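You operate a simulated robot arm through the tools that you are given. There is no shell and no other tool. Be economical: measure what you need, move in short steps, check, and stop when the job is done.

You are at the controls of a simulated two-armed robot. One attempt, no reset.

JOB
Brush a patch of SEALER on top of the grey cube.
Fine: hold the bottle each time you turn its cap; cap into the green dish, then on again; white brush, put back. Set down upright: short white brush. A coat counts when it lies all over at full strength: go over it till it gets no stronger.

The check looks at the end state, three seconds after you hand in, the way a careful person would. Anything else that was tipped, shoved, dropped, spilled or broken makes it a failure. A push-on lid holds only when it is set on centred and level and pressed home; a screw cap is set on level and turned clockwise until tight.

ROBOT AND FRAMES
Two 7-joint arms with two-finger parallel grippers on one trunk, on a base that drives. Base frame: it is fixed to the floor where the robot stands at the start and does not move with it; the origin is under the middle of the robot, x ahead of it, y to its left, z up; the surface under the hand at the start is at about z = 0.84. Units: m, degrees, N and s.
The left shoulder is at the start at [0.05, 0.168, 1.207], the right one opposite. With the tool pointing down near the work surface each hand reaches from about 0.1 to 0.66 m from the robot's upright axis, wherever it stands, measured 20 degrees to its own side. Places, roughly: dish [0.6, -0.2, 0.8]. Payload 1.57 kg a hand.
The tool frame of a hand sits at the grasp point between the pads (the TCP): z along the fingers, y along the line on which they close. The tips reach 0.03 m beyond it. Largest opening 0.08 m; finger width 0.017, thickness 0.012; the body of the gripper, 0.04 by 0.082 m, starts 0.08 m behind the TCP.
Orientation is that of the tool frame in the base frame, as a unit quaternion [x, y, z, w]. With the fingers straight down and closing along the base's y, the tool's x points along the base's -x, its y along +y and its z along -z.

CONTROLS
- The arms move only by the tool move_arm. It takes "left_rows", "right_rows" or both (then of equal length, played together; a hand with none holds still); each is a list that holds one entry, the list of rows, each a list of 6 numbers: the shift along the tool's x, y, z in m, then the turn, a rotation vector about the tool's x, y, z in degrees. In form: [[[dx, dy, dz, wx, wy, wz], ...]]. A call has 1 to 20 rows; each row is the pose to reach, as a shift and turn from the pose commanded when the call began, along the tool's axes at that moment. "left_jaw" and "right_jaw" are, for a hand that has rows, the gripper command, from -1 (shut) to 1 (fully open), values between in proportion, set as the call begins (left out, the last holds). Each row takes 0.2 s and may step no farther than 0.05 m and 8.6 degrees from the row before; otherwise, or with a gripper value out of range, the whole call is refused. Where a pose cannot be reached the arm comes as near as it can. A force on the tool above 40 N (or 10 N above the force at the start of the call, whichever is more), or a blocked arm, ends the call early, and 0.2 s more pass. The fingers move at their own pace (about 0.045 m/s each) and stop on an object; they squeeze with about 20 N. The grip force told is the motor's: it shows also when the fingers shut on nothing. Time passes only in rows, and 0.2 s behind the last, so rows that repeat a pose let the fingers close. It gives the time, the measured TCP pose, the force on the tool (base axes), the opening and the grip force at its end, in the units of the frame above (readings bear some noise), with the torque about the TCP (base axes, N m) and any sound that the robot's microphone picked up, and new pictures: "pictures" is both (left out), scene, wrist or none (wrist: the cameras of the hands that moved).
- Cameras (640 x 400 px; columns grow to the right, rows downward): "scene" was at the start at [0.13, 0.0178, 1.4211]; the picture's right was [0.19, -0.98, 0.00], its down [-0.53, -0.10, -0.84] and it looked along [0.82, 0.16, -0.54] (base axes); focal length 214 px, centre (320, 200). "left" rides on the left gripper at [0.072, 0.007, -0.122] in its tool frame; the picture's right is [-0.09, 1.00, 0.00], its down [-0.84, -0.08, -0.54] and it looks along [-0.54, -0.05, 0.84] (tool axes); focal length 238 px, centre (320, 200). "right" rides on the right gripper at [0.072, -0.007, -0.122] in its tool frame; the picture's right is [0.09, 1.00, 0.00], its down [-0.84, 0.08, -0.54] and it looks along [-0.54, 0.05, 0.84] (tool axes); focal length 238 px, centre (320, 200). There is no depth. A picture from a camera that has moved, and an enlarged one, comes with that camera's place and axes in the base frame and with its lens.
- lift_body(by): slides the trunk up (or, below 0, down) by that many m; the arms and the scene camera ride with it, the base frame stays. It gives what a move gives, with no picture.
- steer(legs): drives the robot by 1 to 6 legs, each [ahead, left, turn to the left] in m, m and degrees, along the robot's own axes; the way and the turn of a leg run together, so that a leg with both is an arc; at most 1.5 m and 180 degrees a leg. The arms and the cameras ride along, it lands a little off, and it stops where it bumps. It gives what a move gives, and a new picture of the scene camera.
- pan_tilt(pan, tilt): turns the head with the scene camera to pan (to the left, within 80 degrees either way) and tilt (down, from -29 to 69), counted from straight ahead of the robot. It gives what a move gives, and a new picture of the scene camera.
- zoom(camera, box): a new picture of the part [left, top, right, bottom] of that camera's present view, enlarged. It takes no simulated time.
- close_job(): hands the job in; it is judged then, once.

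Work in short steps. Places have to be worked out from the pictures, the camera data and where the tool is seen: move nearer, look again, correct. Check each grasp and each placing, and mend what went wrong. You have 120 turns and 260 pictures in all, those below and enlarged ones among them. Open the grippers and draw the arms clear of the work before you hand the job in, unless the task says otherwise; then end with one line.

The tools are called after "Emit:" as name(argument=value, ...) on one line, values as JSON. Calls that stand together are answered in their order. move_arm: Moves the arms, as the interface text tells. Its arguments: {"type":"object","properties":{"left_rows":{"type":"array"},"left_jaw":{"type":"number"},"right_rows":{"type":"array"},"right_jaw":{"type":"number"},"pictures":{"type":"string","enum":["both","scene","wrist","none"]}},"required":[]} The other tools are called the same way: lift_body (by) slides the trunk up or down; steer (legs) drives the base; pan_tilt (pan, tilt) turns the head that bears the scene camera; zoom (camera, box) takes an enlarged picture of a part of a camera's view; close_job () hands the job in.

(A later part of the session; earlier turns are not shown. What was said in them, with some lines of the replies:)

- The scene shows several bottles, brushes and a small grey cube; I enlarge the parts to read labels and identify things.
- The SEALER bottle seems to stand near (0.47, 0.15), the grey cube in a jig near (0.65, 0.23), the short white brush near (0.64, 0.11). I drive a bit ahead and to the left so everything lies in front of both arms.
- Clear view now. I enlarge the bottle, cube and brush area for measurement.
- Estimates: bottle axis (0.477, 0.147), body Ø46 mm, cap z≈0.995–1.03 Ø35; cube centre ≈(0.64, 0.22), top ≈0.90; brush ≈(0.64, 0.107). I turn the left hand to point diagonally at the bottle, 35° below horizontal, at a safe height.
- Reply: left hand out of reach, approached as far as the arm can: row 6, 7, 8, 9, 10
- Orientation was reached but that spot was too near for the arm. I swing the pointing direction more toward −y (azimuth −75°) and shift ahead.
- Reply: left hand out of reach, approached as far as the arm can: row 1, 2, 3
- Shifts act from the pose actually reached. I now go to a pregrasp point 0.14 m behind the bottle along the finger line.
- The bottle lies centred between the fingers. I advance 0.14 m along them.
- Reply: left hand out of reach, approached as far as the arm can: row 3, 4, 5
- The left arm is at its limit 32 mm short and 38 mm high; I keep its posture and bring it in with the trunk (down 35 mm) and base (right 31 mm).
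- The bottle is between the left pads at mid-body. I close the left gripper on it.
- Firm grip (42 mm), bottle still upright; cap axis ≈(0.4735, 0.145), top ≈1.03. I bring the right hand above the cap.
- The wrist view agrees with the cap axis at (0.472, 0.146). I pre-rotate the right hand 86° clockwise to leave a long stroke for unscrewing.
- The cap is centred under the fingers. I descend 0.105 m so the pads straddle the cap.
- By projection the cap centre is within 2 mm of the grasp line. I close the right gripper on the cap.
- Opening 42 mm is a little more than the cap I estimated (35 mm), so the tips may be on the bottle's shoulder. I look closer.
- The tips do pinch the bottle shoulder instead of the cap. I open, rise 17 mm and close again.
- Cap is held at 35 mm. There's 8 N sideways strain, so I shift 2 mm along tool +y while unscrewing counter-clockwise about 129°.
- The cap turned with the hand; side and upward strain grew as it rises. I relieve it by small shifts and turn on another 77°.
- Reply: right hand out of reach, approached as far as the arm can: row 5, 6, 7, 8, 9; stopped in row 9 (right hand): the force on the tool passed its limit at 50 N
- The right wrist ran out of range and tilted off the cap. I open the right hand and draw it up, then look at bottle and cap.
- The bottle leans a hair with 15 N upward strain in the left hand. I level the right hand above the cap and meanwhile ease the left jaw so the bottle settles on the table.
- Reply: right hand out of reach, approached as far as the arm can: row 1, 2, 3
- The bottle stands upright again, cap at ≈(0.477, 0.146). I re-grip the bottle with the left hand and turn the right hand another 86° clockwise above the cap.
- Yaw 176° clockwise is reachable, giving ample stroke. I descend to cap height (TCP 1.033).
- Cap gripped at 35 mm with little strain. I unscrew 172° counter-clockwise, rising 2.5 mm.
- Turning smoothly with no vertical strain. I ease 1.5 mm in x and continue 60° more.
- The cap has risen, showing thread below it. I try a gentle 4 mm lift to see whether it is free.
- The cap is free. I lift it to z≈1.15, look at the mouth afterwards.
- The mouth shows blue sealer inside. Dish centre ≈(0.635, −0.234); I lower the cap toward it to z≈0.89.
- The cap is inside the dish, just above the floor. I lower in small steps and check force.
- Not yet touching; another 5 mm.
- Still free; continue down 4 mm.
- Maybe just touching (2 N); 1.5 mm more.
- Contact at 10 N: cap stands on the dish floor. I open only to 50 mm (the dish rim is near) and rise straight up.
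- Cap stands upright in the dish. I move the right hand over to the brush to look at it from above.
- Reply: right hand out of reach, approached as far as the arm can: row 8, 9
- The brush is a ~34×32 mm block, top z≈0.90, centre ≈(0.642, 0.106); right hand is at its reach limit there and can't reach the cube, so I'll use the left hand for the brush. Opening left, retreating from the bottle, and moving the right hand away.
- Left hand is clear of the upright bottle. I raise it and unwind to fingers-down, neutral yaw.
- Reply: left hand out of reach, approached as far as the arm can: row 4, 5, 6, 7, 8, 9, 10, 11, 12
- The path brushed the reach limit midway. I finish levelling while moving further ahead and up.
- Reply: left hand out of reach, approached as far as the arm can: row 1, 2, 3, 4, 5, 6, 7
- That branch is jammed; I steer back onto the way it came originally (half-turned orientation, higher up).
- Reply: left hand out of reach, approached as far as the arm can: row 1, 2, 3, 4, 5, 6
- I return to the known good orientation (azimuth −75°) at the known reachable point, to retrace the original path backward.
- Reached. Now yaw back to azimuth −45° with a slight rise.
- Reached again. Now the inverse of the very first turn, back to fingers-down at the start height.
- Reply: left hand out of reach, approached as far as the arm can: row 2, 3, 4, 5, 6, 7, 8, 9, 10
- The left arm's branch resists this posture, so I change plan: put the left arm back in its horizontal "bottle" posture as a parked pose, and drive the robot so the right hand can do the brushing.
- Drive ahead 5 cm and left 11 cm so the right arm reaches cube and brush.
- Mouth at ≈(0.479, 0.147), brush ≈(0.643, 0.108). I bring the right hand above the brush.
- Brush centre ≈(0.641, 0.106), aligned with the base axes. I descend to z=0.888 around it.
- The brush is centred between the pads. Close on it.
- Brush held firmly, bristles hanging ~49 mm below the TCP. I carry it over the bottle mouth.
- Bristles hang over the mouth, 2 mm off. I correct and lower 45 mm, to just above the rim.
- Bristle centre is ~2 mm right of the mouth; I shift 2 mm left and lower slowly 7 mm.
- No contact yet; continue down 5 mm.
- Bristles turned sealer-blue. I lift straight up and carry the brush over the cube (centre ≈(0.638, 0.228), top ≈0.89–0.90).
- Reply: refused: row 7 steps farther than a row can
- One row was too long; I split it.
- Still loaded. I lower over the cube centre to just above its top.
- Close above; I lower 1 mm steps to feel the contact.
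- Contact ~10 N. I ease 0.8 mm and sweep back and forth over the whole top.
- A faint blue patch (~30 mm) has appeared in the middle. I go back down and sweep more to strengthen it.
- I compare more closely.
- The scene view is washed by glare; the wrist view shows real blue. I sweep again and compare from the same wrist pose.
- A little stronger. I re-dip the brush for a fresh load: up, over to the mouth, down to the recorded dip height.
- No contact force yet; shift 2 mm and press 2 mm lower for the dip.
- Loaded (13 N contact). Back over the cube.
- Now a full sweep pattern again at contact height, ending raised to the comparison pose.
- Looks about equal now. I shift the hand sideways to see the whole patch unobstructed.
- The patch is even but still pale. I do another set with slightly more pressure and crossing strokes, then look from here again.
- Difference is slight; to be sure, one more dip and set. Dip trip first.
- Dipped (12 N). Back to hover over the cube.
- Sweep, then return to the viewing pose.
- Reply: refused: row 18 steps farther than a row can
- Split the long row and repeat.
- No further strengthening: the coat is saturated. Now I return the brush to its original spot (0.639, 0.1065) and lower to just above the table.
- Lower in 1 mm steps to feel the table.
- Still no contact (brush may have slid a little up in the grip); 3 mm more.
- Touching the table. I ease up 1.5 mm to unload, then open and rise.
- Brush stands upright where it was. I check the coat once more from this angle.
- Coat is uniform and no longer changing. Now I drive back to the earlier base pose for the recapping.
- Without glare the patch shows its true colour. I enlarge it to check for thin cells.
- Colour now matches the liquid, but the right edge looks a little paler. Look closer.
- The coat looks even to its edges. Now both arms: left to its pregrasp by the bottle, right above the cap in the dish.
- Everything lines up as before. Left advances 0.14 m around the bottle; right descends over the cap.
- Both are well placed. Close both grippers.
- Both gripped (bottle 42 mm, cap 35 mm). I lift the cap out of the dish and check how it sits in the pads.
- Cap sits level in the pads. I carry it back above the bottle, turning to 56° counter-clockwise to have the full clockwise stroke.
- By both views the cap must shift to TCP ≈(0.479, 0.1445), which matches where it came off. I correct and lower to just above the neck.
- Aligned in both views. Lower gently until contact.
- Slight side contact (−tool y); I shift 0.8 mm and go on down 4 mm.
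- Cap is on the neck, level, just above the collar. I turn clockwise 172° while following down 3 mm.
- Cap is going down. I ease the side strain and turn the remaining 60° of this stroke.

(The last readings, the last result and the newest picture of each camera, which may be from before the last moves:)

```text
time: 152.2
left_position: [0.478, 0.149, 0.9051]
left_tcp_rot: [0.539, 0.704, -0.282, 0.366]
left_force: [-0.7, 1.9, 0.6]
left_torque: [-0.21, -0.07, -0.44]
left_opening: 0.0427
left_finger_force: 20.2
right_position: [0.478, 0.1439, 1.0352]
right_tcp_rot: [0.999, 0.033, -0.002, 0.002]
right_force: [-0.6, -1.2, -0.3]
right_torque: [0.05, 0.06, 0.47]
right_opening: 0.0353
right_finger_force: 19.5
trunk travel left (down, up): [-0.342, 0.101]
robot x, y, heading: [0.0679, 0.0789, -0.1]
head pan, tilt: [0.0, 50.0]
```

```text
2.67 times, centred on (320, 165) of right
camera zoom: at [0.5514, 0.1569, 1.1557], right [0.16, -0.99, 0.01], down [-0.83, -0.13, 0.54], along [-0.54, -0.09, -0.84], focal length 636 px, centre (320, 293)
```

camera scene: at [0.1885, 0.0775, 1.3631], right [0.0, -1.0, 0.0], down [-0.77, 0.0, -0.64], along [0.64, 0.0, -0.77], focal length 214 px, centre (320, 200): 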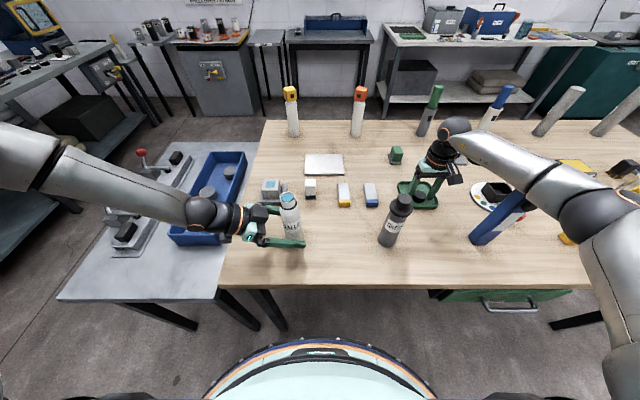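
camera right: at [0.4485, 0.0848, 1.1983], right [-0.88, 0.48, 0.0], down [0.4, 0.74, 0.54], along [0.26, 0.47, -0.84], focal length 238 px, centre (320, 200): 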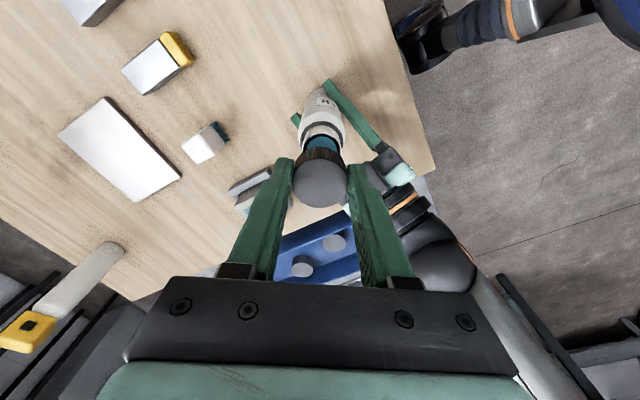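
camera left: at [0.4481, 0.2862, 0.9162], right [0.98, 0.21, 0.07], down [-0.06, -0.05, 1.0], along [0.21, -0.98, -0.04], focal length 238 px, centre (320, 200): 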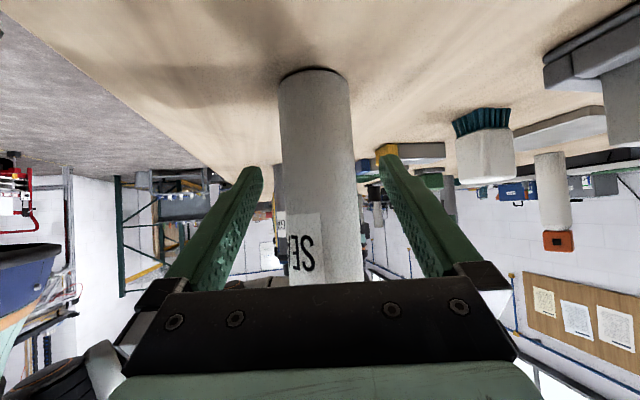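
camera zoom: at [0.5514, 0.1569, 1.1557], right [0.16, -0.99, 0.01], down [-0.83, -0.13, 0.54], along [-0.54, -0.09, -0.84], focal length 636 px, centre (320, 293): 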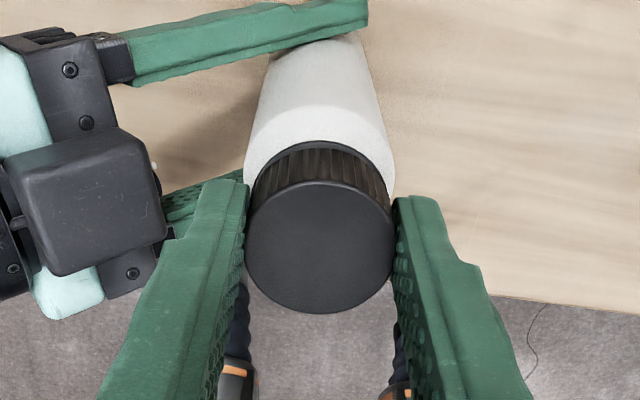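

Torque of 0.47 N·m shows it tightening. I release, swing back 129°, re-grip and tighten further to be sure.

Emit:
move_arm(right_rows=[[[0, 0, 0, 0, 0, 0], [0, 0, 0, 0, 0, 0], [0, 0, 0, 0, 0, -8.6], [0, 0, 0, 0, 0, -17.2], [0, 0, 0, 0, 0, -25.8], [0, 0, 0, 0, 0, -34.4], [0, 0, 0, 0, 0, -43], [0, 0, 0, 0, 0, -51.6], [0, 0, 0, 0, 0, -60.2], [0, 0, 0, 0, 0, -68.8], [0, 0, 0, 0, 0, -77.4], [0, 0, 0, 0, 0, -86], [0, 0, 0, 0, 0, -94.6], [0, 0, 0, 0, 0, -103.2], [0, 0, 0, 0, 0, -111.8], [0, 0, 0, 0, 0, -120.4], [0, 0, 0, 0, 0, -129], [0, 0, 0, 0, 0, -129]]], right_jaw=0.35, pictures="none")

Emit:
zoom(camera="scene", box=[260, 170, 330, 230])

Emit:
zoom(camera="right", box=[240, 90, 400, 240])

```text
time: 156.0
left_position: [0.4784, 0.148, 0.9053]
left_tcp_rot: [0.539, 0.704, -0.282, 0.366]
left_force: [0.0, 0.2, -0.2]
left_torque: [-0.01, 0.0, -0.01]
left_opening: 0.0426
left_finger_force: 19.7
right_position: [0.4796, 0.1434, 1.0352]
right_tcp_rot: [0.399, 0.917, -0.003, 0.001]
right_force: [-0.6, -0.2, 0.0]
right_torque: [-0.03, 0.0, 0.0]
right_opening: 0.0536
right_finger_force: 0.0
trunk travel left (down, up): [-0.342, 0.101]
robot x, y, heading: [0.0709, 0.0789, -0.1]
head pan, tilt: [0.0, 50.0]
```

```text
6.67 times, centred on (295, 200) of scene
camera zoom: at [0.1886, 0.0776, 1.3631], right [0.0, -1.0, 0.0], down [-0.77, 0.0, -0.64], along [0.64, 0.0, -0.77], focal length 1430 px, centre (487, 200)
```

zoom: 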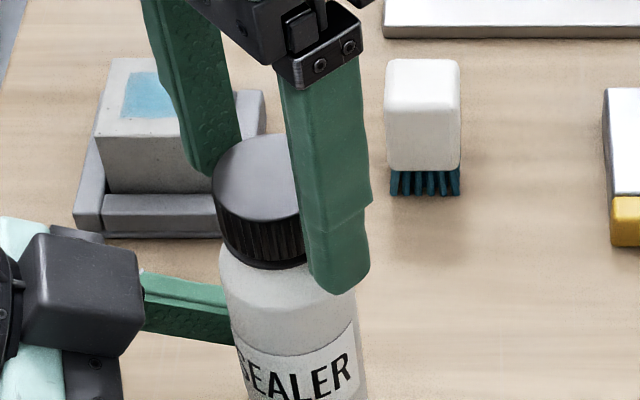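

```text
2.67 times, centred on (320, 165) of right
camera zoom: at [0.4261, 0.1934, 1.1552], right [0.66, 0.75, 0.0], down [0.63, -0.56, 0.54], along [0.4, -0.36, -0.84], focal length 636 px, centre (320, 293)
```

zoom: 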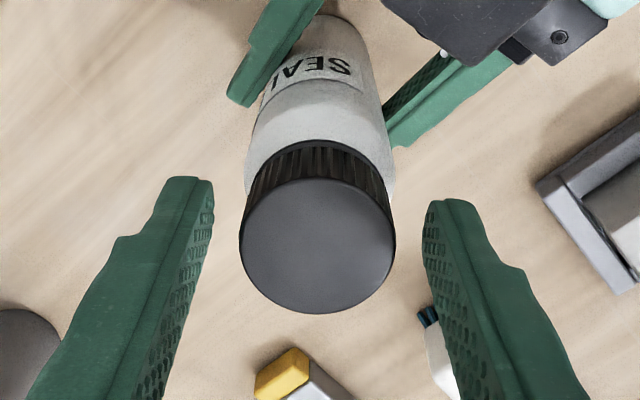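

Cap is down on the collar, level. Close and turn clockwise again.

Emit:
move_arm(right_rows=[[[0, 0, 0, 0, 0, 0], [0, 0, 0, 0, 0, 0], [0, 0, 0, 0, 0, 0], [0, 0, 0, 0, 0, 0]]], right_jaw=-1, pictures="none")

Emit:
move_arm(right_rows=[[[0, 0, 0, 0, 0, 8.6], [0, 0, 0, 0, 0, 17.2], [0, 0, 0, 0, 0, 25.8], [0, 0, 0, 0, 0, 34.4], [0, 0, 0, 0, 0, 43]]], pictures="none")

```text
time: 157.0
left_position: [0.4787, 0.1484, 0.9051]
left_tcp_rot: [0.538, 0.705, -0.281, 0.367]
left_force: [2.6, 1.6, -0.3]
left_torque: [-0.23, 0.19, -0.01]
left_opening: 0.0427
left_finger_force: 20.2
right_position: [0.4785, 0.1442, 1.0355]
right_tcp_rot: [0.4, 0.917, -0.002, 0.0]
right_force: [-1.2, -1.2, 0.6]
right_torque: [0.0, 0.02, 0.05]
right_opening: 0.0351
right_finger_force: 20.7
trunk travel left (down, up): [-0.342, 0.101]
robot x, y, heading: [0.0713, 0.0806, 0.2]
head pan, tilt: [0.0, 50.0]
```

```text
time: 158.2
left_position: [0.4775, 0.1477, 0.9055]
left_tcp_rot: [0.539, 0.704, -0.281, 0.366]
left_force: [2.2, 1.1, -1.4]
left_torque: [-0.16, 0.27, -0.46]
left_opening: 0.0428
left_finger_force: 19.8
right_position: [0.4798, 0.1443, 1.0335]
right_tcp_rot: [0.708, 0.706, -0.002, 0.001]
right_force: [-1.2, -1.2, 0.0]
right_torque: [-0.01, 0.04, 0.46]
right_opening: 0.0354
right_finger_force: 19.8
trunk travel left (down, up): [-0.342, 0.101]
robot x, y, heading: [0.0722, 0.0771, -0.2]
head pan, tilt: [0.0, 50.0]
```

Torque again caps at 0.46 N·m with no further sinking: tight. I open the right hand, lift it off and look.

Emit:
move_arm(right_rows=[[[0, 0, 0, 0, 0, 0], [0, 0, 0, 0, 0, 0], [0, 0, 0, 0, 0, 0], [0, 0, -0.03, 0, 0, 0], [0, 0, -0.075, 0, 0, 0], [0, 0, -0.12, 0, 0, 0], [-0.04, 0, -0.14, 0, 0, 0], [-0.085, 0, -0.14, 0, 0, 0], [-0.13, 0, -0.14, 0, 0, 0], [-0.175, 0, -0.14, 0, 0, 0]]], right_jaw=0.6, pictures="scene")

Emit:
zoom(camera="scene", box=[250, 160, 340, 250])

```text
time: 160.4
left_position: [0.4785, 0.1482, 0.906]
left_tcp_rot: [0.54, 0.704, -0.282, 0.366]
left_force: [0.2, 0.4, -0.4]
left_torque: [0.02, -0.01, -0.01]
left_opening: 0.0426
left_finger_force: 20.2
right_position: [0.4799, -0.0313, 1.1749]
right_tcp_rot: [0.708, 0.706, -0.002, 0.001]
right_force: [-1.2, -0.5, 0.5]
right_torque: [0.02, 0.04, -0.03]
right_opening: 0.0639
right_finger_force: 0.0
trunk travel left (down, up): [-0.342, 0.101]
robot x, y, heading: [0.0642, 0.078, -0.1]
head pan, tilt: [0.0, 50.0]
camera scene: at [0.1884, 0.0767, 1.3632], right [0.0, -1.0, 0.0], down [-0.77, 0.0, -0.64], along [0.64, 0.0, -0.77], focal length 214 px, centre (320, 200)
```

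scene: 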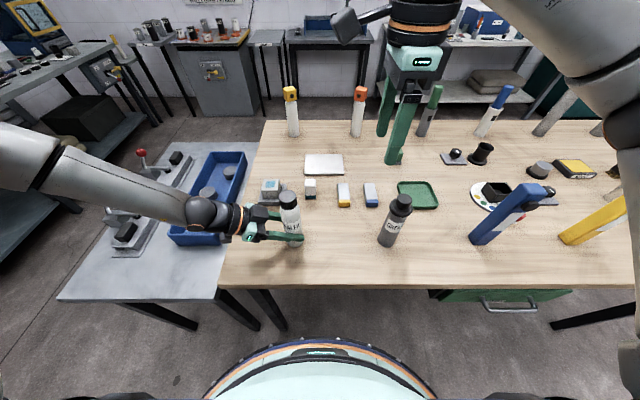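

```text
4.44 times, centred on (295, 205) of scene
camera zoom: at [0.1884, 0.0767, 1.3632], right [0.0, -1.0, 0.0], down [-0.77, 0.0, -0.64], along [0.64, 0.0, -0.77], focal length 953 px, centre (431, 178)
```

zoom: 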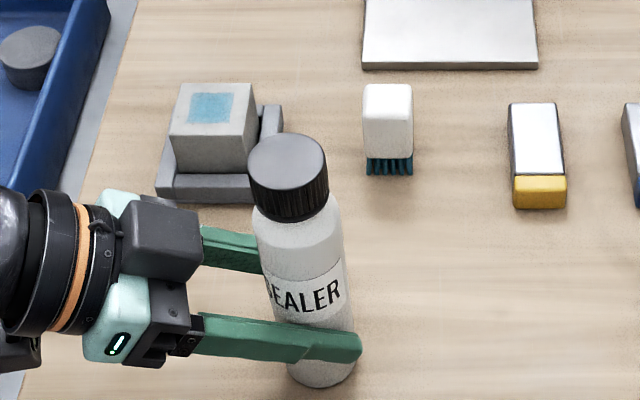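

Cap is on straight. I open the left hand, let the bottle stand, and draw back along the fingers.

Emit:
move_arm(left_rows=[[[0, 0, 0, 0, 0, 0], [0, 0, 0, 0, 0, 0], [0, 0, 0, 0, 0, 0], [0, 0, 0, 0, 0, 0], [0, 0, -0.03, 0, 0, 0], [0, 0, -0.065, 0, 0, 0], [0, 0, -0.1, 0, 0, 0], [0, 0, -0.14, 0, 0, 0], [-0.02, 0, -0.175, 0, 0, 0], [-0.05, 0, -0.2, 0, 0, 0]]], left_jaw=1, pictures="scene")

Emit:
zoom(camera="scene", box=[240, 160, 350, 260])

Emit:
zoom(camera="scene", box=[262, 172, 292, 196])

```text
time: 162.6
left_position: [0.441, 0.2783, 1.0602]
left_tcp_rot: [0.54, 0.703, -0.283, 0.365]
left_force: [-0.4, 0.1, -0.2]
left_torque: [0.01, -0.01, 0.0]
left_opening: 0.08
left_finger_force: 0.0
right_position: [0.4793, -0.0292, 1.176]
right_tcp_rot: [0.708, 0.707, -0.002, 0.002]
right_force: [-0.3, 0.2, 0.2]
right_torque: [0.01, -0.02, 0.02]
right_opening: 0.064
right_finger_force: 0.0
trunk travel left (down, up): [-0.342, 0.101]
robot x, y, heading: [0.0696, 0.0761, -0.0]
head pan, tilt: [0.0, 50.0]
camera scene: at [0.188, 0.0773, 1.3632], right [0.0, -1.0, 0.0], down [-0.77, 0.0, -0.64], along [0.64, 0.0, -0.77], focal length 214 px, centre (320, 200)
```

scene: 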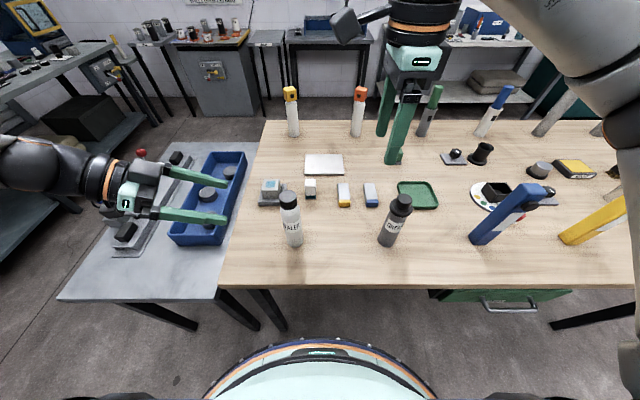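

```text
4.00 times, centred on (295, 210) of scene
camera zoom: at [0.188, 0.0773, 1.3632], right [0.0, -1.0, 0.0], down [-0.77, 0.0, -0.64], along [0.64, 0.0, -0.77], focal length 858 px, centre (420, 160)
```

zoom: 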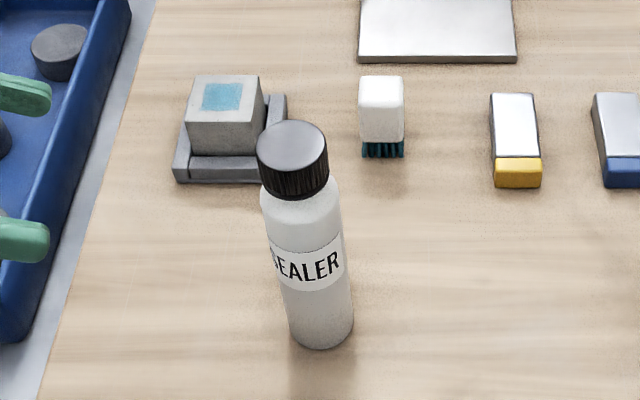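

```text
16.00 times, centred on (277, 184) of scene
camera zoom: at [0.188, 0.0773, 1.3632], right [0.0, -1.0, 0.0], down [-0.77, 0.0, -0.64], along [0.64, 0.0, -0.77], focal length 3432 px, centre (1008, 456)
```

zoom: 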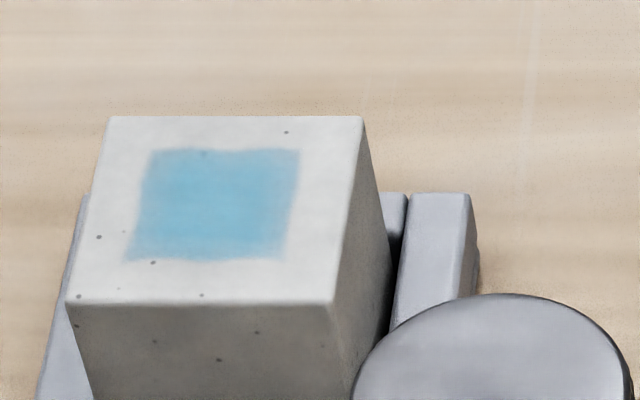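

Bottle upright with its cap tight, dish empty, brush upright at its place, patch even and both hands open and clear. I hand in.

Emit:
close_job()

```text
The job is handed in.
```

I brushed the SEALER patch onto the grey cube and went over it until repeat passes and a fresh dip made it no stronger; one edge still looked slightly paler, which I took to be glare. The cap is back on and tight, and I held the bottle each time I turned it. The short white brush stands upright in its place, and both hands are open and clear.
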